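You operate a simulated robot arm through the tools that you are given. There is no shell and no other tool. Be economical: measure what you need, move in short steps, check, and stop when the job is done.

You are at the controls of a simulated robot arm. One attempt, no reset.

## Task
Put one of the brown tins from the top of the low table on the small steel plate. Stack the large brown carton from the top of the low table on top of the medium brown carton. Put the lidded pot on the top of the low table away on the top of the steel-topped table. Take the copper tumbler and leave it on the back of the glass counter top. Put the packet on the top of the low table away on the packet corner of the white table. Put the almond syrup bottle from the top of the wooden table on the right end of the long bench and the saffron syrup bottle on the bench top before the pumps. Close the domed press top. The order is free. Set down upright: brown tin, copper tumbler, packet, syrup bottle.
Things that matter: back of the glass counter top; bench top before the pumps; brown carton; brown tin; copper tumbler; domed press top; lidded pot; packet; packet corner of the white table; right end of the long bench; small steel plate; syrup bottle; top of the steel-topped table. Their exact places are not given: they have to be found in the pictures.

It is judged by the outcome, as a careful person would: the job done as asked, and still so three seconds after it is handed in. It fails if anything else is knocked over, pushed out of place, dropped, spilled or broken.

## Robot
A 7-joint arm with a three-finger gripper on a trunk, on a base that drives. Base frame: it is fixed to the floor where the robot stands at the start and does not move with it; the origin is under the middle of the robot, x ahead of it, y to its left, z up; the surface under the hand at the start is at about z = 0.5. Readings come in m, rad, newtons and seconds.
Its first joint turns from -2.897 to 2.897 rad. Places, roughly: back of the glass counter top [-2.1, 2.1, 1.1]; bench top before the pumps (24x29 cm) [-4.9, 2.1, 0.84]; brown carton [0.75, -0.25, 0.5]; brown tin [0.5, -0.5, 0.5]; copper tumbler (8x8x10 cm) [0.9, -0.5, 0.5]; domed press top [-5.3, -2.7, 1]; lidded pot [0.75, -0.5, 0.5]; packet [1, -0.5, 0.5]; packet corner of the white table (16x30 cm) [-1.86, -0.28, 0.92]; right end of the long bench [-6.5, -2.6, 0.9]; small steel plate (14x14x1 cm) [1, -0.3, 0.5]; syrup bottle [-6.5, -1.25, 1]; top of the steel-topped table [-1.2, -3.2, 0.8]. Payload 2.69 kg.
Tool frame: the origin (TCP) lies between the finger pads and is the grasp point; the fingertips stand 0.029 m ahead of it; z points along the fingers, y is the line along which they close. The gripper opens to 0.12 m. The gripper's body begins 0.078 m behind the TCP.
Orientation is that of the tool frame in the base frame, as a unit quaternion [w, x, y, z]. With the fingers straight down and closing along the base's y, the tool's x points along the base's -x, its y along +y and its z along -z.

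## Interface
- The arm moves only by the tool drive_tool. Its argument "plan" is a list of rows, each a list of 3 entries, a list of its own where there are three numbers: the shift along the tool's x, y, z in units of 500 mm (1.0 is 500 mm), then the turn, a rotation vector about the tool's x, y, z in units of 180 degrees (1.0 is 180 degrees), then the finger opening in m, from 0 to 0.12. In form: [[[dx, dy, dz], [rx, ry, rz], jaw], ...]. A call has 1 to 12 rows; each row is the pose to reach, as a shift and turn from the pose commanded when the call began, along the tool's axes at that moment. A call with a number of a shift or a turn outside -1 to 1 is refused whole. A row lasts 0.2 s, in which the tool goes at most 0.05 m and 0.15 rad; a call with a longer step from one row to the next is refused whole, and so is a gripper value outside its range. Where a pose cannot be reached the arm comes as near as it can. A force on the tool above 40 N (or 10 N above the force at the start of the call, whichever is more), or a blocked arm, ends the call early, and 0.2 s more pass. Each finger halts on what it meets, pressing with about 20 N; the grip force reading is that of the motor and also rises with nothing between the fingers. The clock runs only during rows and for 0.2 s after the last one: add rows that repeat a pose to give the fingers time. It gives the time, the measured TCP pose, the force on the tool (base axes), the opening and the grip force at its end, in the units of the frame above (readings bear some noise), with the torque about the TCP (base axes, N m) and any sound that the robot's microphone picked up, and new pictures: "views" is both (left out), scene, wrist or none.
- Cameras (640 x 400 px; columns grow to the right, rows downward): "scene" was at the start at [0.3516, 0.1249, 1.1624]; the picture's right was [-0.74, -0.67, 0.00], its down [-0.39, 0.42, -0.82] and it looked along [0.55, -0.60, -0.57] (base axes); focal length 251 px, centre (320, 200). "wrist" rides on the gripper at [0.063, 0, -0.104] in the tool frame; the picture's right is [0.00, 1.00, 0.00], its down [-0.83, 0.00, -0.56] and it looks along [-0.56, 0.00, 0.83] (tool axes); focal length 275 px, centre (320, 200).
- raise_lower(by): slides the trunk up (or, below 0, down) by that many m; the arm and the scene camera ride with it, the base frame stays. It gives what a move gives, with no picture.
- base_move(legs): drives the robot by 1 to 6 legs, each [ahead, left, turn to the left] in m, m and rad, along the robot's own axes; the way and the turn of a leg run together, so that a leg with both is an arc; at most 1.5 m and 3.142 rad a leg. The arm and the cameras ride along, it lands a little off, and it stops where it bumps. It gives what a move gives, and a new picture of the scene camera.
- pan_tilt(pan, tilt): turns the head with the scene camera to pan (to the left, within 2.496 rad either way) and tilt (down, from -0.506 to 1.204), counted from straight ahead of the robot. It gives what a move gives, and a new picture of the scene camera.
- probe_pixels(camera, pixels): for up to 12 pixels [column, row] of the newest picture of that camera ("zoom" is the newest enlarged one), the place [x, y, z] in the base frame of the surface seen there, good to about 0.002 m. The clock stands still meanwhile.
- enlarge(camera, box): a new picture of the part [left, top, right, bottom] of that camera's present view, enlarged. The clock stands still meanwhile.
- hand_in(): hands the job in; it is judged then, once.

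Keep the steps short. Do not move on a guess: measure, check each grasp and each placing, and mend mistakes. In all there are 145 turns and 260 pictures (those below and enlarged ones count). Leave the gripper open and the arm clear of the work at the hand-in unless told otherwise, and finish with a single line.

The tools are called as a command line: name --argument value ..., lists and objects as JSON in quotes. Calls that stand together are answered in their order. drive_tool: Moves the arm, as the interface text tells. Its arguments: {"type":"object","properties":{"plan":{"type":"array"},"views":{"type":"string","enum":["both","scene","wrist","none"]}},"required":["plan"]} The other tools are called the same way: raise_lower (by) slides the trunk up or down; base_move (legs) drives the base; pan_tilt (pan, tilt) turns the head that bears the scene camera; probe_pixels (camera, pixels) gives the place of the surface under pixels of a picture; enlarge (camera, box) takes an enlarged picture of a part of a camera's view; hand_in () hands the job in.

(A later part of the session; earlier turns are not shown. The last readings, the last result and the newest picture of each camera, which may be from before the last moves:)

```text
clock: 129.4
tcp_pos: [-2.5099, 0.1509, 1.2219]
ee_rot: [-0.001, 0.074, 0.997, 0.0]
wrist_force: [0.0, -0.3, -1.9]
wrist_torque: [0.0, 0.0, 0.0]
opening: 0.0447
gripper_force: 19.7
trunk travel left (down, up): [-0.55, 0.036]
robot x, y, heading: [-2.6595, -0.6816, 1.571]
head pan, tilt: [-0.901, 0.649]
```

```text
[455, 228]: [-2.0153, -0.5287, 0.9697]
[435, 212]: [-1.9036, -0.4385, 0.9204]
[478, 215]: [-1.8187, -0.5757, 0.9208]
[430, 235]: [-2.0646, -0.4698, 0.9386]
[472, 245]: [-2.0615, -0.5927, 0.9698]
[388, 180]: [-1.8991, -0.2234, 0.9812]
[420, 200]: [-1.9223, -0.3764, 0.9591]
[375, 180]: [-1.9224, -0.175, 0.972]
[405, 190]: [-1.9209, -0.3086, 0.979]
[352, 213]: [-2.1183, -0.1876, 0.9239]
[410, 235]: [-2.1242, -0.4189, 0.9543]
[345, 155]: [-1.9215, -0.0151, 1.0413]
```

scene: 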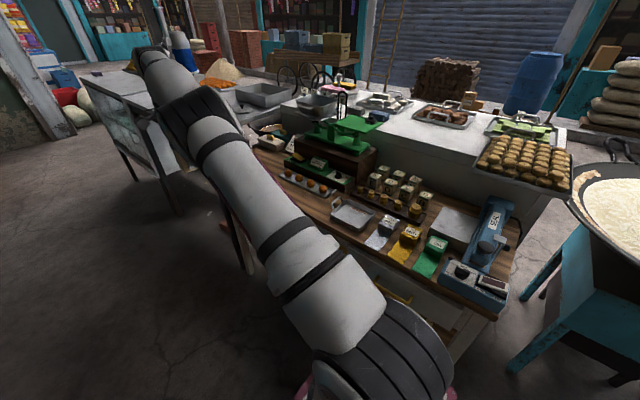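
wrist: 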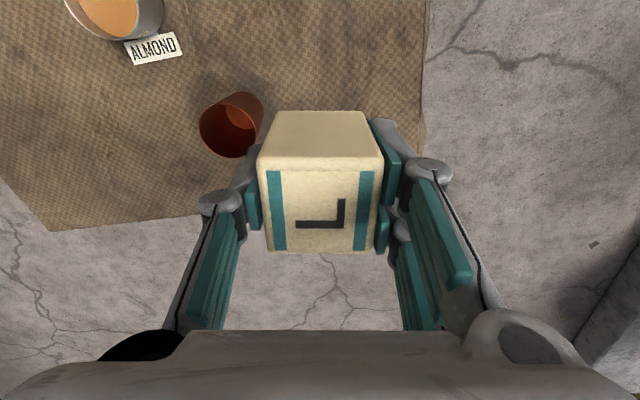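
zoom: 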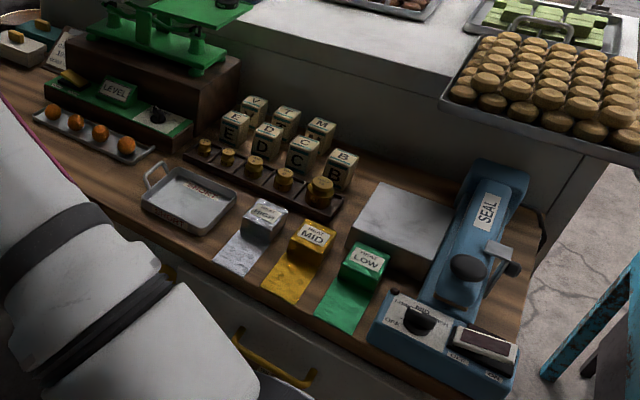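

The row of letter packets (front E D C B, back V T M) leaves an empty slot behind B. I measure the packets' tops.

enlarge --camera "scene" --box '[360, 140, 460, 220]'

probe_pixels --camera "zoom" --pixels '[[165, 75], [265, 105], [375, 140], [110, 130], [210, 165], [330, 200], [440, 240], [480, 220], [420, 180], [470, 170], [340, 290], [540, 200]]'

```text
5.00 times, centred on (410, 180) of scene
```

zoom: 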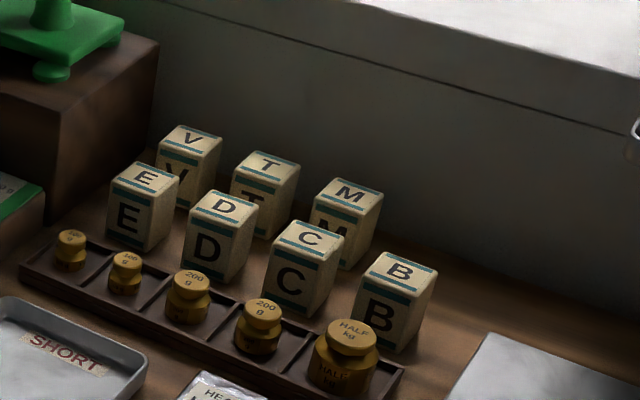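

```text
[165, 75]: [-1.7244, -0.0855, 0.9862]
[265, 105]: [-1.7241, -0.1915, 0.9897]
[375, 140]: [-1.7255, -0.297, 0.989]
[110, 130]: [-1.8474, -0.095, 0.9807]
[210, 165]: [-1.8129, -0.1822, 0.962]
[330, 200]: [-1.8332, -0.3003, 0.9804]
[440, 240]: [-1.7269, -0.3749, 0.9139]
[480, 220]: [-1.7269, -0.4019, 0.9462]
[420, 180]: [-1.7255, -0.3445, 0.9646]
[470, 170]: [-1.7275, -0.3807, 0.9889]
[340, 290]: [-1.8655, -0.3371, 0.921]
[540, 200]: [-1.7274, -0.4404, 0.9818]
```

probe_pixels --camera "zoom" --pixels '[[190, 138], [268, 163], [348, 191], [143, 177], [222, 206], [309, 237], [400, 269], [440, 330], [420, 360], [390, 250], [480, 345], [600, 340]]'

```text
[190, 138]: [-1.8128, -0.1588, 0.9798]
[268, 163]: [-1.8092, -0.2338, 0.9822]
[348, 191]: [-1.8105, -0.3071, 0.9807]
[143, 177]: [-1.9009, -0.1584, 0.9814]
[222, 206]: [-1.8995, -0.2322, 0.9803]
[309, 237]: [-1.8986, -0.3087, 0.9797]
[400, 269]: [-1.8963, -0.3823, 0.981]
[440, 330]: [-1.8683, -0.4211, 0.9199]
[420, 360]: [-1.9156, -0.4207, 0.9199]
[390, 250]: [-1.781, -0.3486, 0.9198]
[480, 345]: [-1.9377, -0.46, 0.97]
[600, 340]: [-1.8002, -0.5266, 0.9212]
```

Empty slot: (-1.815,-0.383), table z 0.92; counter panel behind at x=-1.725. I raise the hand 0.1 m and swing it toward the slot, staying clear of the scale.

drive_tool --plan '[[[0, 0, -0.09], [0, 0, 0], 0.025], [[0, 0, -0.18], [0, 0, 0], 0.025], [[-0.08, -0.027, -0.2], [0, 0, 0], 0.025], [[-0.17, -0.057, -0.2], [0, 0, 0], 0.025], [[-0.26, -0.088, -0.2], [0, 0, 0], 0.025], [[-0.35, -0.118, -0.2], [0, 0, 0], 0.025], [[-0.44, -0.148, -0.2], [0, 0, 0], 0.025], [[-0.53, -0.178, -0.2], [0, 0, 0], 0.025], [[-0.62, -0.209, -0.2], [0, 0, 0], 0.025], [[-0.71, -0.239, -0.2], [0, 0, 0], 0.025], [[-0.8, -0.269, -0.2], [0, 0, 0], 0.025], [[-0.89, -0.3, -0.2], [0, 0, 0], 0.025]]' --views "scene"

```text
clock: 132.0
tcp_pos: [-2.1537, -0.0788, 1.3049]
ee_rot: [-0.001, 0.073, 0.997, 0.0]
wrist_force: [1.5, -1.5, -2.1]
wrist_torque: [0.02, 0.1, 0.0]
opening: 0.0447
gripper_force: 20.1
out of reach, approached as far as the arm can: row 1, 2, 3, 4, 5, 7, 8, 9, 10, 11, 12
trunk travel left (down, up): [-0.55, 0.036]
robot x, y, heading: [-2.6615, -0.6809, 1.568]
head pan, tilt: [-0.901, 0.649]
```

scene: 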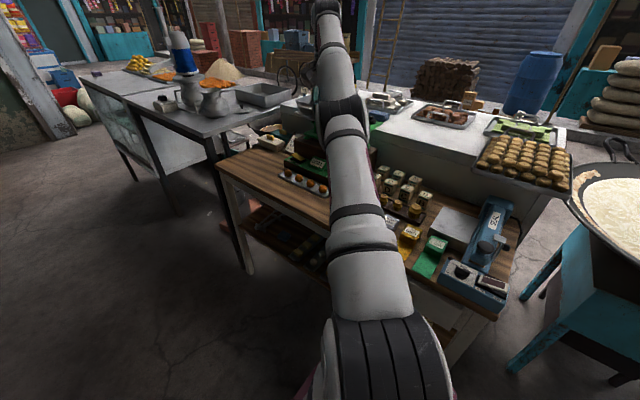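

The height limited the reach. Next: slide along -y (0.3 m) while dropping to z≈1.2, turning to square up.

drive_tool --plan '[[[-0.013, -0.085, 0.03], [0, 0, -0.01], 0.025], [[-0.026, -0.17, 0.06], [0, 0, -0.02], 0.025], [[-0.039, -0.255, 0.09], [0, 0, -0.03], 0.025], [[-0.052, -0.34, 0.12], [0, 0, -0.04], 0.025], [[-0.065, -0.425, 0.15], [0, 0, -0.047], 0.025], [[-0.078, -0.51, 0.18], [0, 0, -0.047], 0.025], [[-0.089, -0.593, 0.2], [0, 0, -0.047], 0.025], [[-0.089, -0.593, 0.2], [0, 0, -0.047], 0.025]]' --views "scene"

```text
clock: 133.8
tcp_pos: [-1.9941, -0.3147, 1.2539]
ee_rot: [-0.001, -0.001, 1.0, -0.001]
wrist_force: [-0.2, 0.5, -0.7]
wrist_torque: [-0.01, -0.01, -0.02]
opening: 0.0444
gripper_force: 20.0
out of reach, approached as far as the arm can: row 1, 2, 3, 4, 5, 6, 7, 8
trunk travel left (down, up): [-0.55, 0.036]
robot x, y, heading: [-2.6617, -0.6771, 1.569]
head pan, tilt: [-0.901, 0.649]
```

scene: 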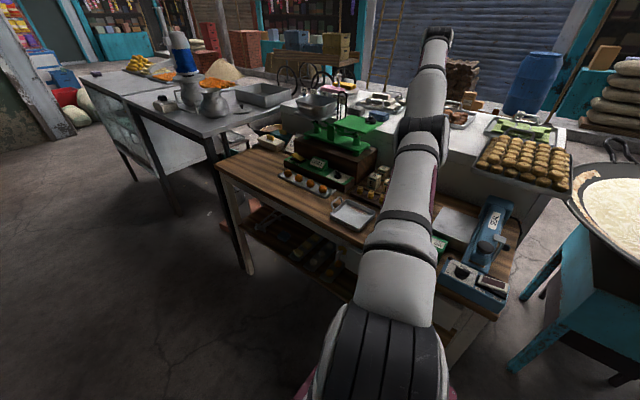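

Going lower should restore reach: command straight down 0.12 m and read where the hand settles.

drive_tool --plan '[[[0, 0, 0.08], [0, 0, 0], 0.025], [[0, 0, 0.16], [0, 0, 0], 0.025], [[0, 0, 0.24], [0, 0, 0], 0.025], [[0, 0, 0.24], [0, 0, 0], 0.025]]' --views "scene"

enlarge --camera "scene" --box '[320, 60, 560, 240]'

```text
clock: 134.8
tcp_pos: [-1.967, -0.3054, 1.1399]
ee_rot: [-0.001, 0.0, 1.0, 0.001]
wrist_force: [-0.3, 0.1, -0.9]
wrist_torque: [-0.02, -0.07, -0.01]
opening: 0.0445
gripper_force: 20.7
out of reach, approached as far as the arm can: row 1, 2, 3, 4
trunk travel left (down, up): [-0.55, 0.036]
robot x, y, heading: [-2.6582, -0.6782, 1.574]
head pan, tilt: [-0.901, 0.649]
```

scene: 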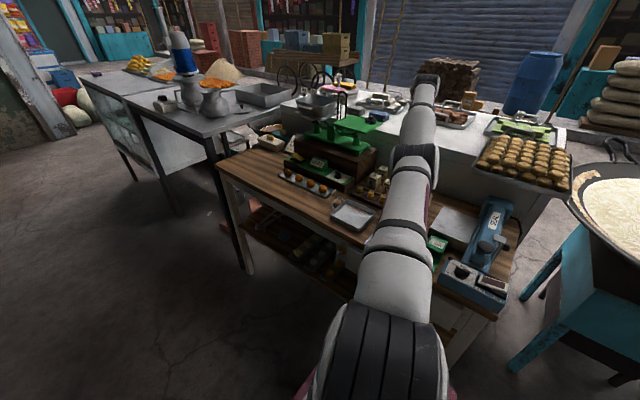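

```text
2.22 times, centred on (440, 150) of scene
```

zoom: 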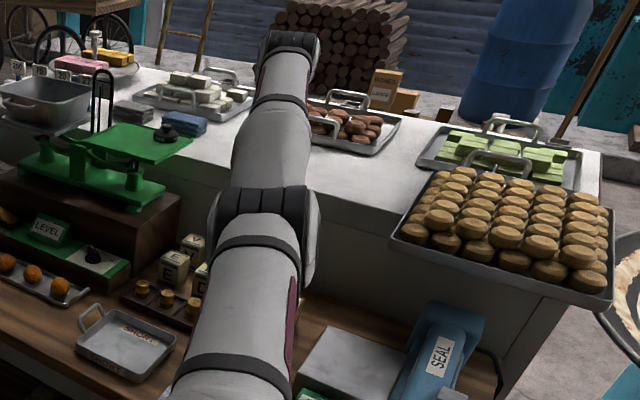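

Reach is odd here. I test by pulling back 0.1 m toward the robot to re-sync the commanded pose.

drive_tool --plan '[[[0.08, 0, 0], [0, 0, 0], 0.025], [[0.16, 0, 0], [0, 0, 0], 0.025], [[0.24, 0, 0], [0, 0, 0], 0.025], [[0.32, 0, 0], [0, 0, 0], 0.025], [[0.32, 0, 0], [0, 0, 0], 0.025]]' --views "none"

```text
clock: 136.0
tcp_pos: [-1.9894, -0.2604, 1.164]
ee_rot: [-0.001, -0.001, 1.0, 0.0]
wrist_force: [0.4, 0.9, -0.6]
wrist_torque: [0.01, -0.01, -0.01]
opening: 0.0448
gripper_force: 20.0
out of reach, approached as far as the arm can: row 1, 2, 3, 4, 5
trunk travel left (down, up): [-0.55, 0.036]
robot x, y, heading: [-2.6574, -0.6786, 1.571]
head pan, tilt: [-0.901, 0.649]
```

The commanded pose is evidently far beyond reach. I pull it back further until the arm reports no "out of reach".

drive_tool --plan '[[[0.08, -0.05, 0], [0, 0, 0], 0.025], [[0.16, -0.1, 0], [0, 0, 0], 0.025], [[0.24, -0.15, 0], [0, 0, 0], 0.025], [[0.32, -0.2, 0], [0, 0, 0], 0.025], [[0.4, -0.25, 0], [0, 0, 0], 0.025], [[0.48, -0.3, 0], [0, 0, 0], 0.025]]' --views "none"

```text
clock: 137.4
tcp_pos: [-1.981, -0.3151, 1.2129]
ee_rot: [-0.002, 0.0, 1.0, 0.0]
wrist_force: [-0.4, -0.2, -0.6]
wrist_torque: [0.01, 0.01, 0.04]
opening: 0.0443
gripper_force: 20.2
out of reach, approached as far as the arm can: row 1, 2, 3, 4, 5, 6
trunk travel left (down, up): [-0.55, 0.036]
robot x, y, heading: [-2.6601, -0.679, 1.571]
head pan, tilt: [-0.901, 0.649]
```

I infer the arm's base sits ~0.2 m ahead of the robot axis, so side reach is shorter. I shift the whole base 0.13 m right toward the table.

base_move --legs '[[0, -0.07, 0], [0, -0.06, 0]]'

drive_tool --plan '[[[0, 0, 0.06], [0, 0, 0], 0.025], [[0, 0, 0.12], [0, 0, 0], 0.025]]' --views "scene"

```text
clock: 139.0
tcp_pos: [-1.8499, -0.314, 1.213]
ee_rot: [-0.002, 0.0, 1.0, 0.0]
wrist_force: [0.5, -0.2, -1.2]
wrist_torque: [0.01, 0.0, -0.01]
opening: 0.0447
gripper_force: 20.2
trunk travel left (down, up): [-0.55, 0.036]
robot x, y, heading: [-2.5276, -0.6781, 1.576]
head pan, tilt: [-0.901, 0.649]
```

scene: 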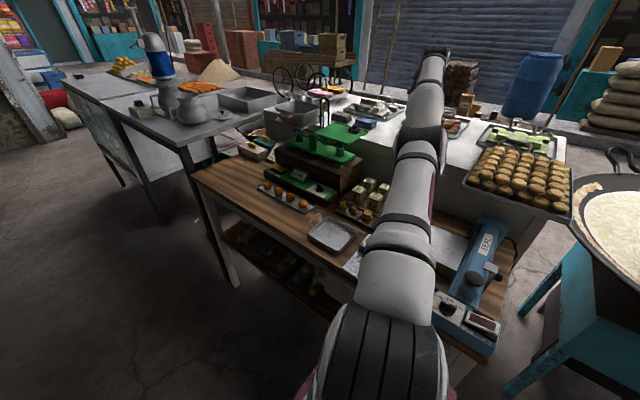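

```text
clock: 139.6
tcp_pos: [-1.8379, -0.3103, 1.1565]
ee_rot: [-0.003, 0.0, 1.0, -0.001]
wrist_force: [-1.1, 0.1, 0.0]
wrist_torque: [-0.02, -0.04, 0.02]
opening: 0.0445
gripper_force: 20.0
out of reach, approached as far as the arm can: row 1, 2
trunk travel left (down, up): [-0.55, 0.036]
robot x, y, heading: [-2.5264, -0.6796, 1.574]
head pan, tilt: [-0.901, 0.649]
```

scene: 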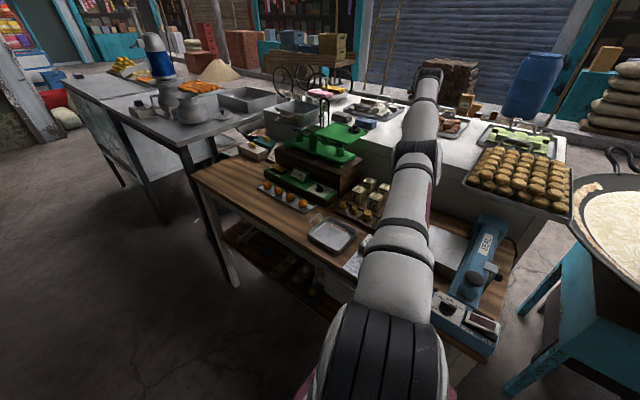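

drive_tool --plan '[[[0.04, -0.07, 0.02], [0, 0, 0], 0.025], [[0.08, -0.14, 0.04], [0, 0, 0], 0.025], [[0.12, -0.2, 0.06], [0, 0, 0], 0.025], [[0.12, -0.2, 0.06], [0, 0, 0], 0.025]]' --views "none"

```text
clock: 140.6
tcp_pos: [-1.8134, -0.3909, 1.1407]
ee_rot: [-0.001, 0.0, 1.0, 0.0]
wrist_force: [-0.2, 0.1, -1.3]
wrist_torque: [0.0, -0.03, -0.01]
opening: 0.0444
gripper_force: 20.6
out of reach, approached as far as the arm can: row 1, 2, 3, 4
trunk travel left (down, up): [-0.55, 0.036]
robot x, y, heading: [-2.5233, -0.6811, 1.576]
head pan, tilt: [-0.901, 0.649]
```

Now almost at the slot. Lower 0.06 m while pulling the command back 0.04 m.

drive_tool --plan '[[[0.04, 0, 0.06], [0, 0, 0], 0.025], [[0.08, 0, 0.12], [0, 0, 0], 0.025], [[0.08, 0, 0.12], [0, 0, 0], 0.025]]' --views "wrist"

```text
clock: 141.4
tcp_pos: [-1.8076, -0.3809, 1.0844]
ee_rot: [0.0, 0.001, 1.0, 0.0]
wrist_force: [-0.2, 0.2, -0.8]
wrist_torque: [0.02, -0.02, 0.02]
opening: 0.0445
gripper_force: 19.5
out of reach, approached as far as the arm can: row 1, 2, 3
trunk travel left (down, up): [-0.55, 0.036]
robot x, y, heading: [-2.5251, -0.6797, 1.573]
head pan, tilt: [-0.901, 0.649]
```

wrist: 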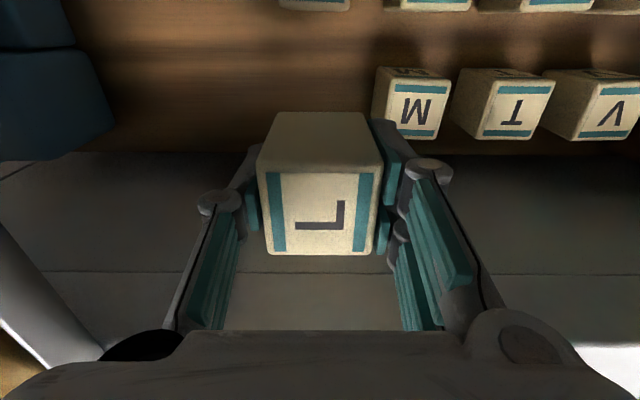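

The packet M and the slot are in view. Continue down 0.05 with a further pull-back of 0.03.

drive_tool --plan '[[[0.04, -0.01, 0.05], [0, 0, 0], 0.025], [[0.08, -0.02, 0.1], [0, 0, 0], 0.025], [[0.08, -0.02, 0.1], [0, 0, 0], 0.025]]' --views "none"

```text
clock: 142.2
tcp_pos: [-1.8049, -0.3831, 1.0336]
ee_rot: [-0.002, 0.0, 1.0, 0.0]
wrist_force: [1.0, 0.0, -1.2]
wrist_torque: [0.02, 0.0, 0.0]
opening: 0.0445
gripper_force: 20.5
out of reach, approached as far as the arm can: row 1, 2, 3
trunk travel left (down, up): [-0.55, 0.036]
robot x, y, heading: [-2.5271, -0.682, 1.577]
head pan, tilt: [-0.901, 0.649]
```

drive_tool --plan '[[[0.06, 0, 0.0], [0, 0, 0], 0.025], [[0.1, 0, 0.02], [0, 0, 0], 0.025], [[0.1, 0, 0.02], [0, 0, 0], 0.025]]' --views "none"

```text
clock: 143.0
tcp_pos: [-1.8061, -0.3722, 1.0261]
ee_rot: [-0.002, 0.0, 1.0, 0.0]
wrist_force: [1.0, 0.3, -1.1]
wrist_torque: [0.02, 0.02, 0.0]
opening: 0.0447
gripper_force: 20.7
out of reach, approached as far as the arm can: row 1, 2, 3
trunk travel left (down, up): [-0.55, 0.036]
robot x, y, heading: [-2.5254, -0.6792, 1.569]
head pan, tilt: [-0.901, 0.649]
```

drive_tool --plan '[[[0.08, -0.01, 0.0], [0, 0, 0], 0.025], [[0.16, -0.02, 0.0], [0, 0, 0], 0.025], [[0.24, -0.03, 0.0], [0, 0, 0], 0.025], [[0.3, -0.04, 0.0], [0, 0, 0], 0.025], [[0.3, -0.04, 0.0], [0, 0, 0], 0.025]]' --views "none"

```text
clock: 144.2
tcp_pos: [-1.8077, -0.3664, 1.0268]
ee_rot: [-0.001, 0.0, 1.0, 0.0]
wrist_force: [0.2, -0.3, -0.5]
wrist_torque: [-0.01, 0.01, 0.02]
opening: 0.0444
gripper_force: 19.4
out of reach, approached as far as the arm can: row 1, 2, 3, 4, 5
trunk travel left (down, up): [-0.55, 0.036]
robot x, y, heading: [-2.5295, -0.6828, 1.573]
head pan, tilt: [-0.901, 0.649]
```

I lift 0.06 m and pull the command back a lot more to find the true commanded pose.

drive_tool --plan '[[[0, 0, -0.06], [0, 0, 0], 0.025], [[0.0, 0, -0.12], [0, 0, 0], 0.025], [[0.09, 0, -0.12], [0, 0, 0], 0.025], [[0.18, 0, -0.12], [0, 0, 0], 0.025], [[0.27, 0, -0.12], [0, 0, 0], 0.025], [[0.36, 0, -0.12], [0, 0, 0], 0.025], [[0.45, 0, -0.12], [0, 0, 0], 0.025], [[0.45, 0, -0.12], [0, 0, 0], 0.025]]' --views "none"

```text
clock: 146.0
tcp_pos: [-2.0306, -0.3679, 1.0901]
ee_rot: [-0.001, 0.0, 1.0, -0.001]
wrist_force: [-0.4, 0.5, -1.4]
wrist_torque: [-0.01, 0.04, 0.07]
opening: 0.0445
gripper_force: 20.1
trunk travel left (down, up): [-0.55, 0.036]
robot x, y, heading: [-2.5264, -0.682, 1.572]
head pan, tilt: [-0.901, 0.649]
```

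Now it responds exactly. I go to (-1.815,-0.383,1.06).

drive_tool --plan '[[[-0.09, -0.006, 0.01], [0, 0, 0], 0.025], [[-0.18, -0.012, 0.02], [0, 0, 0], 0.025], [[-0.27, -0.018, 0.03], [0, 0, 0], 0.025], [[-0.36, -0.024, 0.05], [0, 0, 0], 0.025], [[-0.431, -0.03, 0.06], [0, 0, 0], 0.025], [[-0.431, -0.03, 0.06], [0, 0, 0], 0.025]]' --views "wrist"

```text
clock: 147.4
tcp_pos: [-1.8165, -0.3846, 1.0579]
ee_rot: [-0.003, 0.0, 1.0, 0.0]
wrist_force: [-0.1, 0.3, -0.5]
wrist_torque: [0.01, -0.03, -0.03]
opening: 0.0445
gripper_force: 19.6
trunk travel left (down, up): [-0.55, 0.036]
robot x, y, heading: [-2.5294, -0.6806, 1.573]
head pan, tilt: [-0.901, 0.649]
```

wrist: 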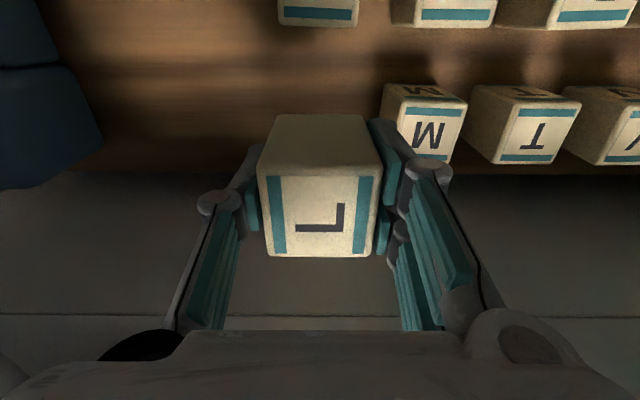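

The right finger would come close to M, so I shift 0.014 m in -y, then lower to near contact.

drive_tool --plan '[[[0, -0.028, 0.0], [0, 0, 0], 0.025], [[0, -0.028, 0.08], [0, 0, 0], 0.025], [[0, -0.028, 0.14], [0, 0, 0], 0.025], [[0, -0.028, 0.175], [0, 0, 0], 0.025], [[0, -0.028, 0.19], [0, 0, 0], 0.025], [[0, -0.028, 0.196], [0, 0, 0], 0.025]]' --views "both"

```text
clock: 148.8
tcp_pos: [-1.8159, -0.3969, 0.9613]
ee_rot: [-0.002, 0.0, 1.0, 0.001]
wrist_force: [0.7, 0.0, -0.6]
wrist_torque: [-0.04, 0.0, -0.01]
opening: 0.0447
gripper_force: 20.0
trunk travel left (down, up): [-0.55, 0.036]
robot x, y, heading: [-2.5243, -0.683, 1.577]
head pan, tilt: [-0.901, 0.649]
```

scene: 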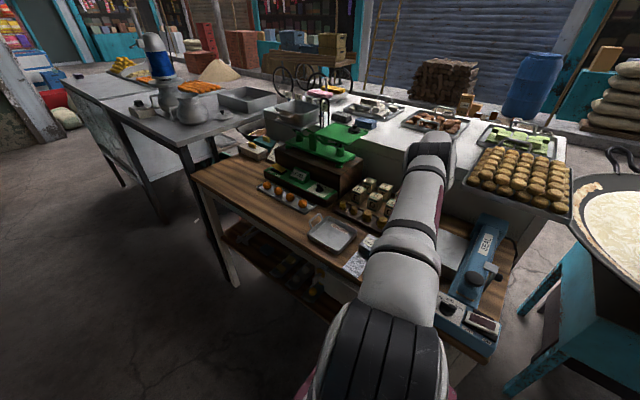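
wrist: 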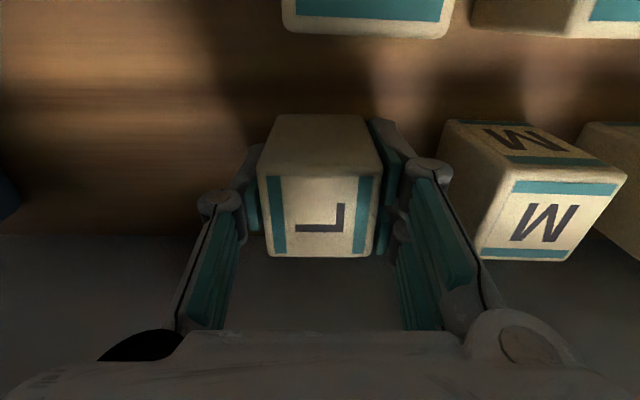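

Lower 2.5 mm to touch, open to 0.062, then rise.

drive_tool --plan '[[[0, 0, 0.004], [0, 0, 0], 0.025], [[0, 0, 0.005], [0, 0, 0], 0.025], [[0, 0, 0.005], [0, 0, 0], 0.05], [[0, 0, 0.005], [0, 0, 0], 0.062], [[0, 0, 0.005], [0, 0, 0], 0.062], [[0, 0, -0.04], [0, 0, 0], 0.062], [[0, 0, -0.12], [0, 0, 0], 0.062], [[0, 0, -0.2], [0, 0, 0], 0.062], [[0, 0, -0.28], [0, 0, 0], 0.062]]' --views "wrist"

```text
clock: 150.8
tcp_pos: [-1.8158, -0.3964, 1.1021]
ee_rot: [-0.003, 0.0, 1.0, 0.0]
wrist_force: [-0.8, 0.4, -0.9]
wrist_torque: [0.02, -0.02, 0.0]
opening: 0.062
gripper_force: 0.1
trunk travel left (down, up): [-0.55, 0.036]
robot x, y, heading: [-2.5285, -0.683, 1.573]
head pan, tilt: [-0.901, 0.649]
```

wrist: 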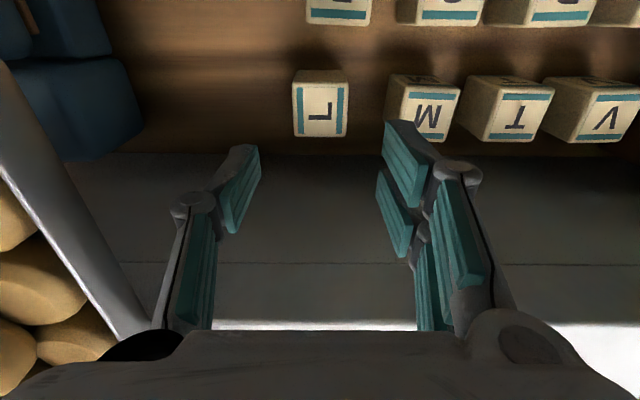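

Packet L stands in its slot, neighbours untouched. Now I swing the arm away to the front, then go into the shop for the bottles and press.

drive_tool --plan '[[[0.09, 0, -0.02], [0, 0, 0], 0.062], [[0.18, 0, -0.04], [0, 0, 0], 0.062], [[0.27, 0, -0.06], [0, 0, 0], 0.062], [[0.36, 0, -0.08], [0, 0, 0], 0.062], [[0.43, 0.02, -0.08], [0, 0, 0], 0.062], [[0.45, 0.11, -0.08], [0, 0, 0], 0.062], [[0.47, 0.2, -0.08], [0, 0, 0], 0.062], [[0.49, 0.29, -0.08], [0, 0, 0], 0.062], [[0.51, 0.38, -0.08], [0, 0, 0], 0.062], [[0.53, 0.47, -0.08], [0, 0, 0], 0.062], [[0.55, 0.56, -0.08], [0, 0, 0], 0.062], [[0.57, 0.65, -0.08], [0, 0, 0], 0.062]]' --views "none"

drive_tool --plan '[[[0.07, 0.06, 0], [0, 0, 0], 0.062], [[0.14, 0.12, 0], [0, 0, 0], 0.062], [[0.21, 0.18, 0], [0, 0, 0], 0.062], [[0.29, 0.23, 0], [0, 0, 0], 0.062], [[0.37, 0.27, 0], [0, 0, 0], 0.062], [[0.46, 0.3, 0], [0, 0, 0], 0.062], [[0.55, 0.32, 0], [0, 0, 0], 0.062], [[0.64, 0.33, 0], [0, 0, 0], 0.062], [[0.73, 0.34, 0], [0, 0, 0], 0.062]]' --views "scene"

```text
clock: 153.4
tcp_pos: [-2.1003, -0.0724, 1.1413]
ee_rot: [-0.002, 0.0, 1.0, 0.0]
wrist_force: [-0.8, -1.1, 0.2]
wrist_torque: [0.02, 0.01, 0.0]
opening: 0.062
gripper_force: 0.0
trunk travel left (down, up): [-0.55, 0.036]
robot x, y, heading: [-2.528, -0.6796, 1.573]
head pan, tilt: [-0.901, 0.649]
```

```text
clock: 155.4
tcp_pos: [-2.4644, 0.0977, 1.1423]
ee_rot: [-0.001, 0.0, 1.0, 0.001]
wrist_force: [0.7, 0.0, -0.4]
wrist_torque: [0.01, 0.12, -0.01]
opening: 0.0621
gripper_force: 0.1
trunk travel left (down, up): [-0.55, 0.036]
robot x, y, heading: [-2.5257, -0.6784, 1.574]
head pan, tilt: [-0.901, 0.649]
```

scene: 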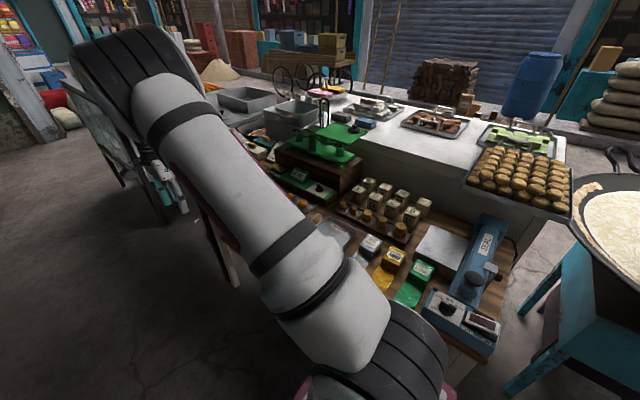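

Now shift left, go ahead ~1.0 m, and look left into the doorway.

base_move --legs '[[0, 0.22, 0], [1.0, 0, 0]]'

pan_tilt --pan 1.5 --tilt 0.4

probe_pixels --camera "scene" --pixels '[[40, 330], [600, 330], [320, 300], [320, 200], [200, 200], [450, 200], [100, 200], [550, 200], [250, 140], [400, 140]]'

```text
clock: 161.8
tcp_pos: [-2.6808, 1.0986, 1.1413]
ee_rot: [-0.002, 0.002, 1.0, 0.0]
wrist_force: [0.9, 0.3, 1.1]
wrist_torque: [0.04, 0.01, 0.01]
opening: 0.0621
gripper_force: 0.0
trunk travel left (down, up): [-0.55, 0.036]
robot x, y, heading: [-2.7451, 0.3192, 1.57]
head pan, tilt: [-0.901, 0.649]
```

scene: 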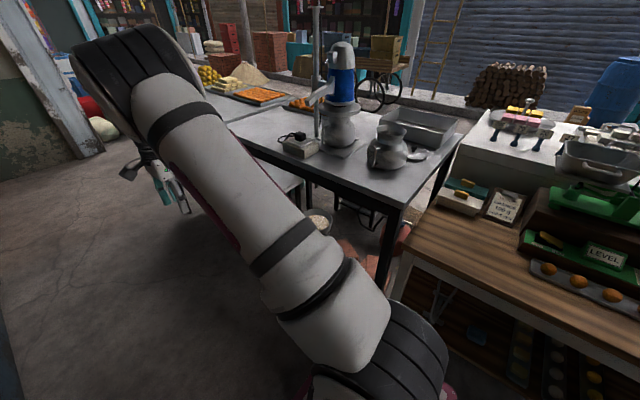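

```text
clock: 164.0
tcp_pos: [-2.6802, 1.0971, 1.1429]
ee_rot: [-0.002, 0.001, 1.0, 0.0]
wrist_force: [-0.6, 0.0, -0.3]
wrist_torque: [-0.02, 0.0, -0.02]
opening: 0.0621
gripper_force: 0.0
trunk travel left (down, up): [-0.55, 0.036]
robot x, y, heading: [-2.7449, 0.3179, 1.566]
head pan, tilt: [1.499, 0.4]
```

scene: 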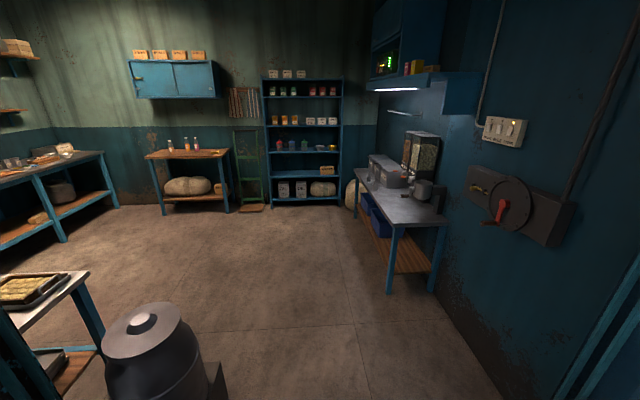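

```text
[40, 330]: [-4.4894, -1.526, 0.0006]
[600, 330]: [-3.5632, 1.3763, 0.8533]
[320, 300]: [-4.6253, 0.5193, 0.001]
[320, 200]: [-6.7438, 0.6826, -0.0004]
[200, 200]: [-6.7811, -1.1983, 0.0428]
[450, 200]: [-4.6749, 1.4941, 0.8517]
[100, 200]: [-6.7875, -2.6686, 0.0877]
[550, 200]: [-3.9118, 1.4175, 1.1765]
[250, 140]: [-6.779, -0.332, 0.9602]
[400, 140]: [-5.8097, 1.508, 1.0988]
```

The shop interior is in view: a wooden table with three bottles at the back, long bench at left, steel table at right. I turn to face -x and drive in.

base_move --legs '[[0, 0, 1.5708], [0, -0.2, 0], [1.3, 0, 0]]'

pan_tilt --pan 0.4 --tilt 0.4

pan_tilt --pan 1.2 --tilt 0.4

pan_tilt --pan -0.9 --tilt 0.4

```text
clock: 175.6
tcp_pos: [-4.8278, 0.5895, 1.1412]
ee_rot: [-0.001, -0.704, 0.71, -0.001]
wrist_force: [0.2, -0.3, -0.7]
wrist_torque: [0.01, -0.05, 0.02]
opening: 0.062
gripper_force: 0.1
trunk travel left (down, up): [-0.55, 0.036]
robot x, y, heading: [-4.0467, 0.521, 3.138]
head pan, tilt: [1.499, 0.4]
```

scene: 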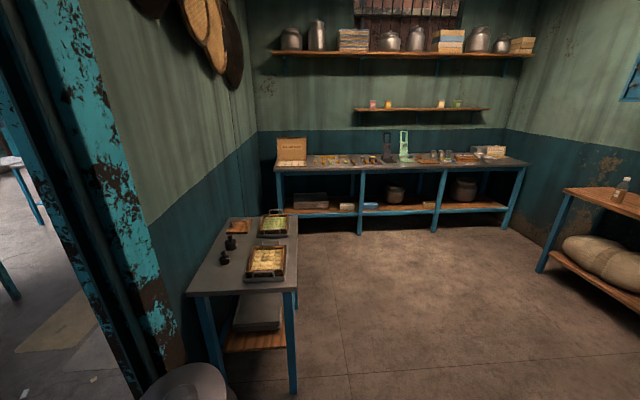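

```text
clock: 176.9
tcp_pos: [-4.8274, 0.589, 1.1426]
ee_rot: [0.0, -0.705, 0.71, -0.001]
wrist_force: [-0.5, 0.1, 0.0]
wrist_torque: [0.01, -0.04, 0.01]
opening: 0.062
gripper_force: 0.1
trunk travel left (down, up): [-0.55, 0.036]
robot x, y, heading: [-4.0525, 0.5216, 3.136]
head pan, tilt: [0.4, 0.4]
```

scene: 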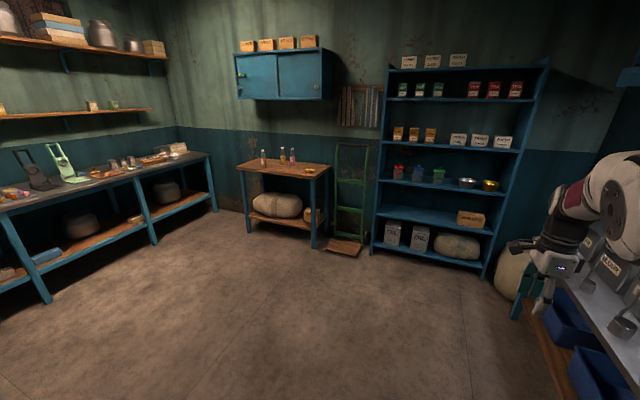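

```text
clock: 178.1
tcp_pos: [-4.8269, 0.5892, 1.1426]
ee_rot: [-0.001, -0.705, 0.709, -0.002]
wrist_force: [-0.8, 0.1, -0.3]
wrist_torque: [0.01, 0.01, 0.04]
opening: 0.062
gripper_force: 0.1
trunk travel left (down, up): [-0.55, 0.036]
robot x, y, heading: [-4.0515, 0.5229, 3.137]
head pan, tilt: [1.201, 0.4]
```

scene: 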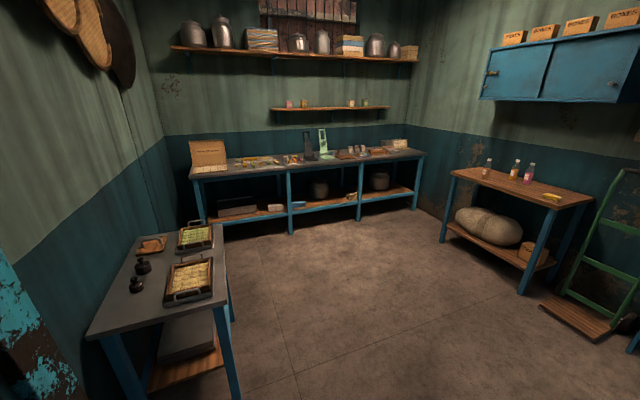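

```text
clock: 180.1
tcp_pos: [-4.8279, 0.5881, 1.1417]
ee_rot: [0.0, -0.704, 0.71, 0.0]
wrist_force: [0.3, -0.1, 0.5]
wrist_torque: [0.02, 0.03, -0.02]
opening: 0.0621
gripper_force: 0.1
trunk travel left (down, up): [-0.55, 0.036]
robot x, y, heading: [-4.0505, 0.5219, 3.142]
head pan, tilt: [-0.901, 0.4]
```

scene: 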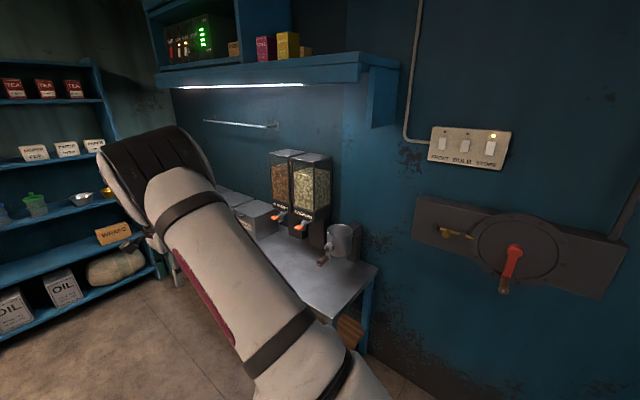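

I'll probe the right bench briefly and then drive toward the bottle table.

probe_pixels --camera "scene" --pixels '[[300, 270], [345, 300], [360, 262], [245, 215], [290, 255], [340, 240], [300, 205], [350, 330], [260, 240]]'

base_move --legs '[[1.0, 0, 0], [0, 1.4, 0], [0, 0.35, 0]]'

pan_tilt --pan 0.3 --tilt 0.5

```text
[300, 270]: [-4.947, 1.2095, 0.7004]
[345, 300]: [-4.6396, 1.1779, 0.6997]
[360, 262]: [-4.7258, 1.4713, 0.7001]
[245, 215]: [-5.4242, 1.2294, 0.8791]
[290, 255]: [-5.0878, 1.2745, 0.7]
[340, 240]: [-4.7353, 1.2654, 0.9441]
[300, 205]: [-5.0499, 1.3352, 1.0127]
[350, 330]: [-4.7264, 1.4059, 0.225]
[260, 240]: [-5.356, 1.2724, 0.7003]
```

```text
clock: 193.7
tcp_pos: [-5.8242, -1.1661, 1.1423]
ee_rot: [-0.001, -0.706, 0.709, 0.0]
wrist_force: [0.1, 0.2, -0.8]
wrist_torque: [-0.02, 0.05, 0.0]
opening: 0.0622
gripper_force: 0.1
trunk travel left (down, up): [-0.55, 0.036]
robot x, y, heading: [-5.0474, -1.2324, 3.137]
head pan, tilt: [-0.901, 0.4]
```

scene: 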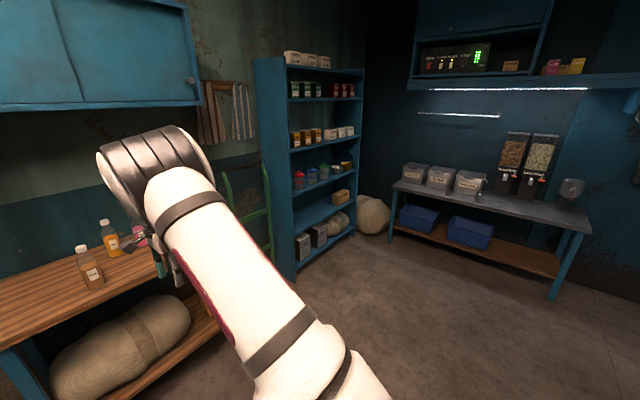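

```text
clock: 195.1
tcp_pos: [-5.8241, -1.1652, 1.142]
ee_rot: [0.0, -0.705, 0.709, 0.0]
wrist_force: [0.0, 0.0, 0.1]
wrist_torque: [0.02, -0.03, 0.02]
opening: 0.062
gripper_force: 0.1
trunk travel left (down, up): [-0.55, 0.036]
robot x, y, heading: [-5.046, -1.2348, 3.14]
head pan, tilt: [0.3, 0.499]
```

scene: 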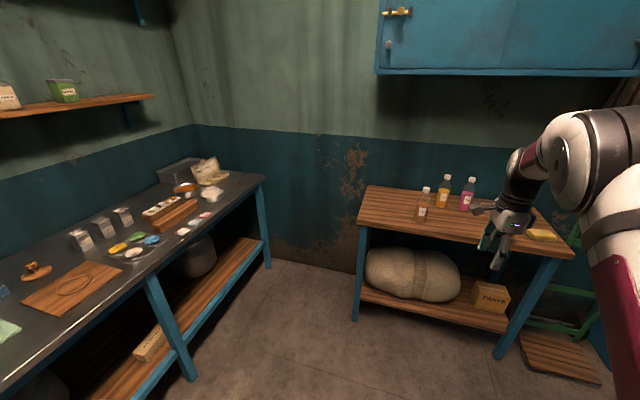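

Three bottles: one brownish, one orange, one pink. I zoom to read labels.

enlarge --camera "scene" --box '[390, 160, 510, 240]'

enlarge --camera "scene" --box '[0, 140, 280, 340]'

```text
5.00 times, centred on (450, 200) of scene
```

zoom: 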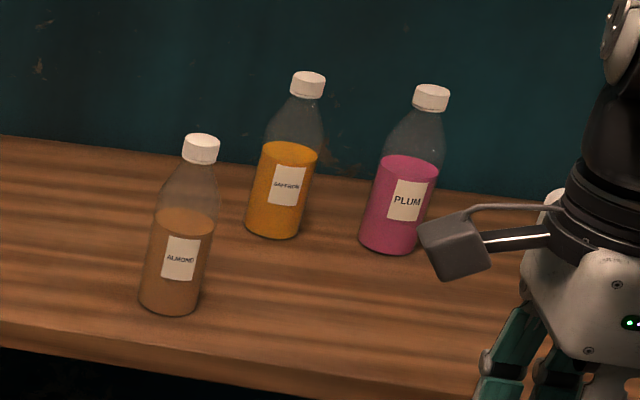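

```text
2.00 times, centred on (140, 240) of scene
```

zoom: 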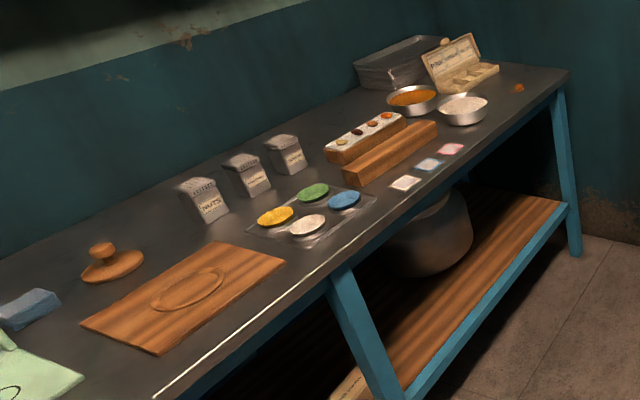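

ALMOND left, SAFFRON middle, PLUM right. I measure the bottles and the bench's right end.

probe_pixels --camera "zoom" --pixels '[[530, 90], [560, 75], [500, 130], [520, 72], [450, 115], [550, 95], [440, 150], [478, 145], [500, 98], [480, 60]]'

probe_pixels --camera "scene" --pixels '[[426, 188], [422, 218], [447, 177], [440, 205], [472, 180], [465, 205], [420, 222], [360, 215], [440, 240], [540, 248], [490, 200], [365, 190]]'

```text
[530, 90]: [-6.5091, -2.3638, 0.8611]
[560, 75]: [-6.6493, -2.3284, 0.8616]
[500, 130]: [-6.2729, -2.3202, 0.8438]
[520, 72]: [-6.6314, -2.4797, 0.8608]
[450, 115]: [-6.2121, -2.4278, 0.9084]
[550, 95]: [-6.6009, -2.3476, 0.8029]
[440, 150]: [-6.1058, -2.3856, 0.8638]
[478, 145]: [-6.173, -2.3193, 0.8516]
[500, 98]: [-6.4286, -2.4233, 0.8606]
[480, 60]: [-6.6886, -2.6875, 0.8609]
```

```text
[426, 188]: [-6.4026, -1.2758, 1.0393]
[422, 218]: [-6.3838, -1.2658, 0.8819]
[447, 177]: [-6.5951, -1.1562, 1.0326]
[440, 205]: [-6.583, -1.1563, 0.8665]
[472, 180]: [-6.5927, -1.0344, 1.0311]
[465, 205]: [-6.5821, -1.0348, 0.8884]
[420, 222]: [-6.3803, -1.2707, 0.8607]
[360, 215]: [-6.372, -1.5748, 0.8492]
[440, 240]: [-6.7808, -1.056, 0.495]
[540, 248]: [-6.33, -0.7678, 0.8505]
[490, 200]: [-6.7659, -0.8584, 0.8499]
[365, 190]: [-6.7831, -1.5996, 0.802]
```

Table z=0.85, bottles 0.19 tall. ALMOND ≈(-6.41,-1.272), SAFFRON ≈(-6.61,-1.157). I will grasp them with a 45° tilted hand. First yaw the hand 90° so that it faces forward.

drive_tool --plan '[[[0, 0, 0], [0, 0, -0.045], 0.08], [[0, 0, 0], [0, 0, -0.09], 0.1], [[0, 0, 0], [0, 0, -0.135], 0.12], [[0, 0, 0], [0, 0, -0.18], 0.12], [[0, 0, 0], [0, 0, -0.225], 0.12], [[0, 0, 0], [0, 0, -0.27], 0.12], [[0, 0, 0], [0, 0, -0.315], 0.12], [[0, 0, 0], [0, 0, -0.36], 0.12], [[0, 0, 0], [0, 0, -0.405], 0.12], [[0, 0, 0], [0, 0, -0.45], 0.12], [[0, 0, 0], [0, 0, -0.498], 0.12]]' --views "none"

drive_tool --plan '[[[0, 0, 0], [0, -0.045, 0], 0.12], [[0, 0, 0], [0, -0.09, 0], 0.12], [[0, 0, 0], [0, -0.135, 0], 0.12], [[0, 0, 0], [0, -0.18, 0], 0.12], [[0, 0, 0], [0, -0.225, 0], 0.12], [[0, 0, 0], [0, -0.25, 0], 0.12]]' --views "wrist"

```text
clock: 197.5
tcp_pos: [-5.8239, -1.1662, 1.1428]
ee_rot: [0.001, 1.0, -0.004, 0.0]
wrist_force: [0.5, -0.3, 0.9]
wrist_torque: [0.0, 0.0, -0.02]
opening: 0.1198
gripper_force: 0.0
trunk travel left (down, up): [-0.55, 0.036]
robot x, y, heading: [-5.0465, -1.2316, 3.133]
head pan, tilt: [0.3, 0.499]
```

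```text
clock: 198.9
tcp_pos: [-5.8242, -1.1659, 1.1425]
ee_rot: [0.0, 0.924, -0.006, -0.383]
wrist_force: [0.4, -0.1, -0.5]
wrist_torque: [-0.01, 0.01, 0.02]
opening: 0.1202
gripper_force: 0.1
trunk travel left (down, up): [-0.55, 0.036]
robot x, y, heading: [-5.046, -1.236, 3.135]
head pan, tilt: [0.3, 0.499]
```

wrist: 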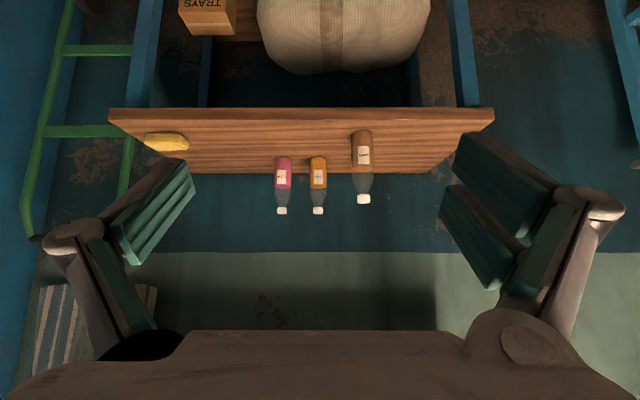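

Tilted as wanted. Drive 0.5 m ahead.

base_move --legs '[[0.5, 0.03, 0.004]]'

drive_tool --plan '[[[0, 0, -0.02], [0, 0, 0], 0.12]]' --views "wrist"

```text
clock: 201.8
tcp_pos: [-6.3254, -1.201, 1.1414]
ee_rot: [0.0, 0.924, -0.002, -0.382]
wrist_force: [-0.2, 0.0, 0.4]
wrist_torque: [0.01, -0.03, -0.02]
opening: 0.1202
gripper_force: 0.0
trunk travel left (down, up): [-0.55, 0.036]
robot x, y, heading: [-5.5472, -1.2643, -3.134]
head pan, tilt: [0.3, 0.499]
```

scene: 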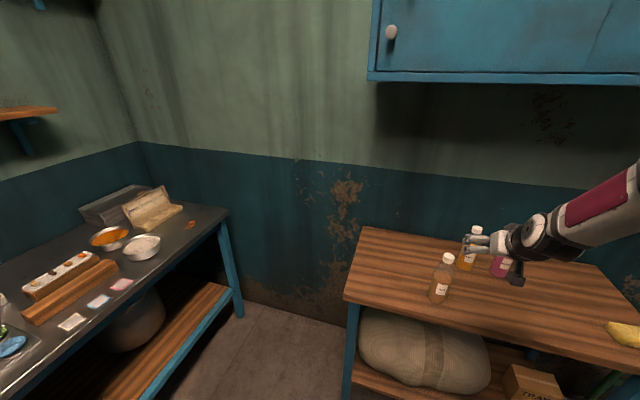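

```text
clock: 202.2
tcp_pos: [-6.3185, -1.2012, 1.1498]
ee_rot: [0.0, 0.924, -0.002, -0.383]
wrist_force: [-0.7, 0.3, -0.6]
wrist_torque: [0.03, 0.0, 0.01]
opening: 0.1198
gripper_force: 0.0
trunk travel left (down, up): [-0.55, 0.036]
robot x, y, heading: [-5.5432, -1.2634, -3.139]
head pan, tilt: [0.3, 0.499]
```

wrist: 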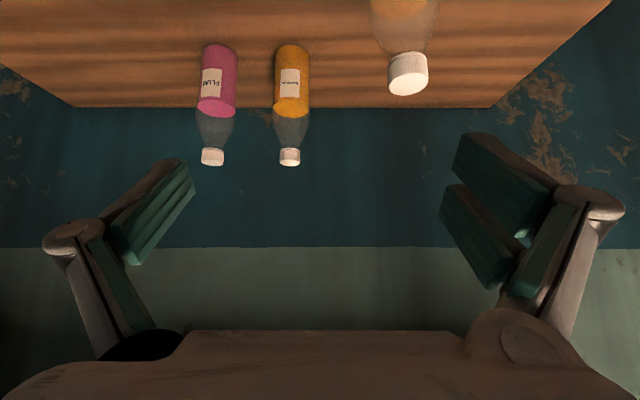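

probe_pixels --camera "wrist" --pixels '[[391, 74], [408, 72], [427, 72], [408, 60], [410, 88], [290, 160], [290, 152], [292, 95], [213, 160], [216, 95], [380, 10], [430, 10]]'

probe_pixels --camera "scene" --pixels '[[446, 256], [440, 290], [430, 290], [450, 290], [476, 230], [190, 224], [205, 215], [170, 215], [215, 230], [140, 245], [150, 205], [185, 240]]'

```text
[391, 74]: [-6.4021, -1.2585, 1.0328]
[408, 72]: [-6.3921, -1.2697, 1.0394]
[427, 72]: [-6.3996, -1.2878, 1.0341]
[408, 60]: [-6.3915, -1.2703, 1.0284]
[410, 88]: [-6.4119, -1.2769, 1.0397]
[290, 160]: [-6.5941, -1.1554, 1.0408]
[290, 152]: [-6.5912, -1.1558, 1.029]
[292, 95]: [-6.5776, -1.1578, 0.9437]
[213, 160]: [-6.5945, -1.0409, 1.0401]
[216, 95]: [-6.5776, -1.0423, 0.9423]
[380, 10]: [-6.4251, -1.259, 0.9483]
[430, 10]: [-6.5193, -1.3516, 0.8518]
```

```text
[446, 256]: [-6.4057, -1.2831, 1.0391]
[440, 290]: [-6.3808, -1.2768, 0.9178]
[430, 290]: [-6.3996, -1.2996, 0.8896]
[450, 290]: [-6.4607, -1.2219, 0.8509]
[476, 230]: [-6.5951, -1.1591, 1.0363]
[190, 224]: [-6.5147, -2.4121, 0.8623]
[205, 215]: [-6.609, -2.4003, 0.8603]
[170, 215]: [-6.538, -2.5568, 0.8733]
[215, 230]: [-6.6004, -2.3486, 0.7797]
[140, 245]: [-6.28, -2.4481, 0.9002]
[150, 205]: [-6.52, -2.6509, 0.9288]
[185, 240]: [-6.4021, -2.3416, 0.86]
```

ALMOND axis (-6.407,-1.273). Pre-position 0.15 m back along the tool axis, then slide in.

drive_tool --plan '[[[0.0, 0.07, 0.0], [0, 0, 0], 0.12], [[0.0, 0.1436, 0.0], [0, 0, 0], 0.12], [[0.09, 0.1436, 0.04], [0, 0, 0], 0.12], [[0.15, 0.1436, 0.1], [0, 0, 0], 0.12], [[0.193, 0.1436, 0.143], [0, 0, 0], 0.12], [[0.193, 0.1436, 0.143], [0, 0, 0], 0.12]]' --views "both"

```text
clock: 203.7
tcp_pos: [-6.3022, -1.2735, 1.0315]
ee_rot: [0.0, 0.924, -0.002, -0.382]
wrist_force: [1.0, -0.4, -0.5]
wrist_torque: [0.04, -0.01, -0.03]
opening: 0.1201
gripper_force: 0.0
trunk travel left (down, up): [-0.55, 0.036]
robot x, y, heading: [-5.545, -1.2644, -3.138]
head pan, tilt: [0.3, 0.499]
```

scene: 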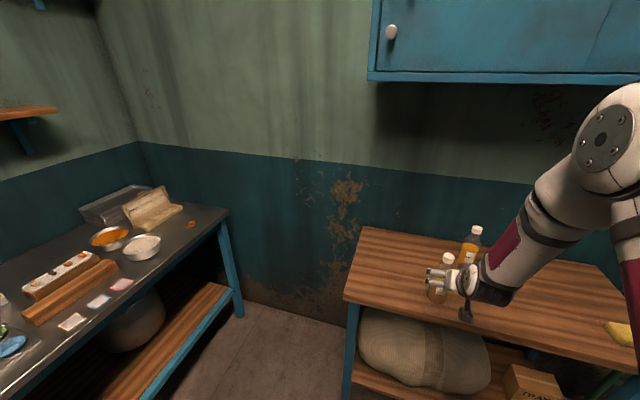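
wrist: 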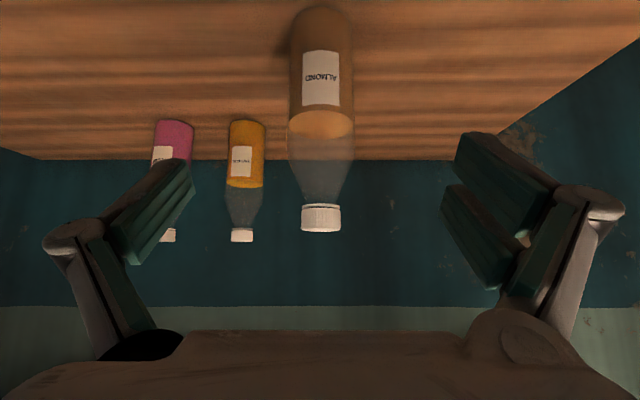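

Bottle is centred between the fingers. Slide in 0.15 m and close.

drive_tool --plan '[[[0, 0, 0.08], [0, 0, 0], 0.12], [[0, 0, 0.16], [0, 0, 0], 0.12], [[0, 0, 0.24], [0, 0, 0], 0.12], [[0, 0, 0.3], [0, 0, 0], 0.12], [[0, 0, 0.3], [0, 0, 0], 0.07], [[0, 0, 0.3], [0, 0, 0], 0.035], [[0, 0, 0.3], [0, 0, 0], 0.035], [[0, 0, 0.3], [0, 0, 0], 0.035]]' --views "both"

```text
clock: 205.4
tcp_pos: [-6.408, -1.2726, 0.9251]
ee_rot: [0.0, 0.924, -0.003, -0.383]
wrist_force: [-1.4, -0.7, 0.1]
wrist_torque: [-0.23, 0.11, -0.04]
opening: 0.0588
gripper_force: 19.8
trunk travel left (down, up): [-0.55, 0.036]
robot x, y, heading: [-5.5466, -1.2634, -3.136]
head pan, tilt: [0.3, 0.499]
```

scene: 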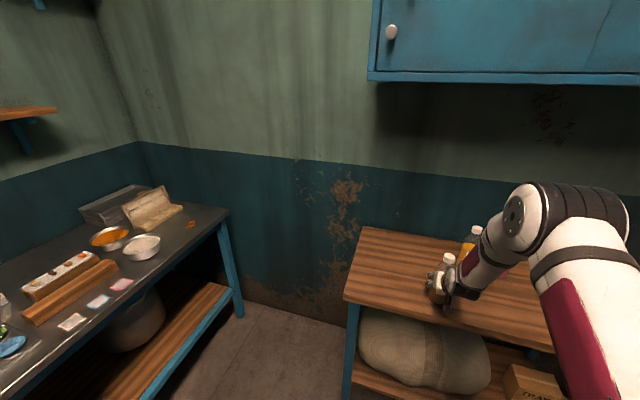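
wrist: 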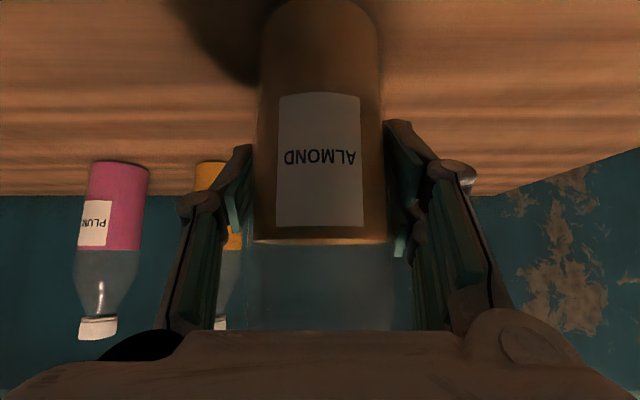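

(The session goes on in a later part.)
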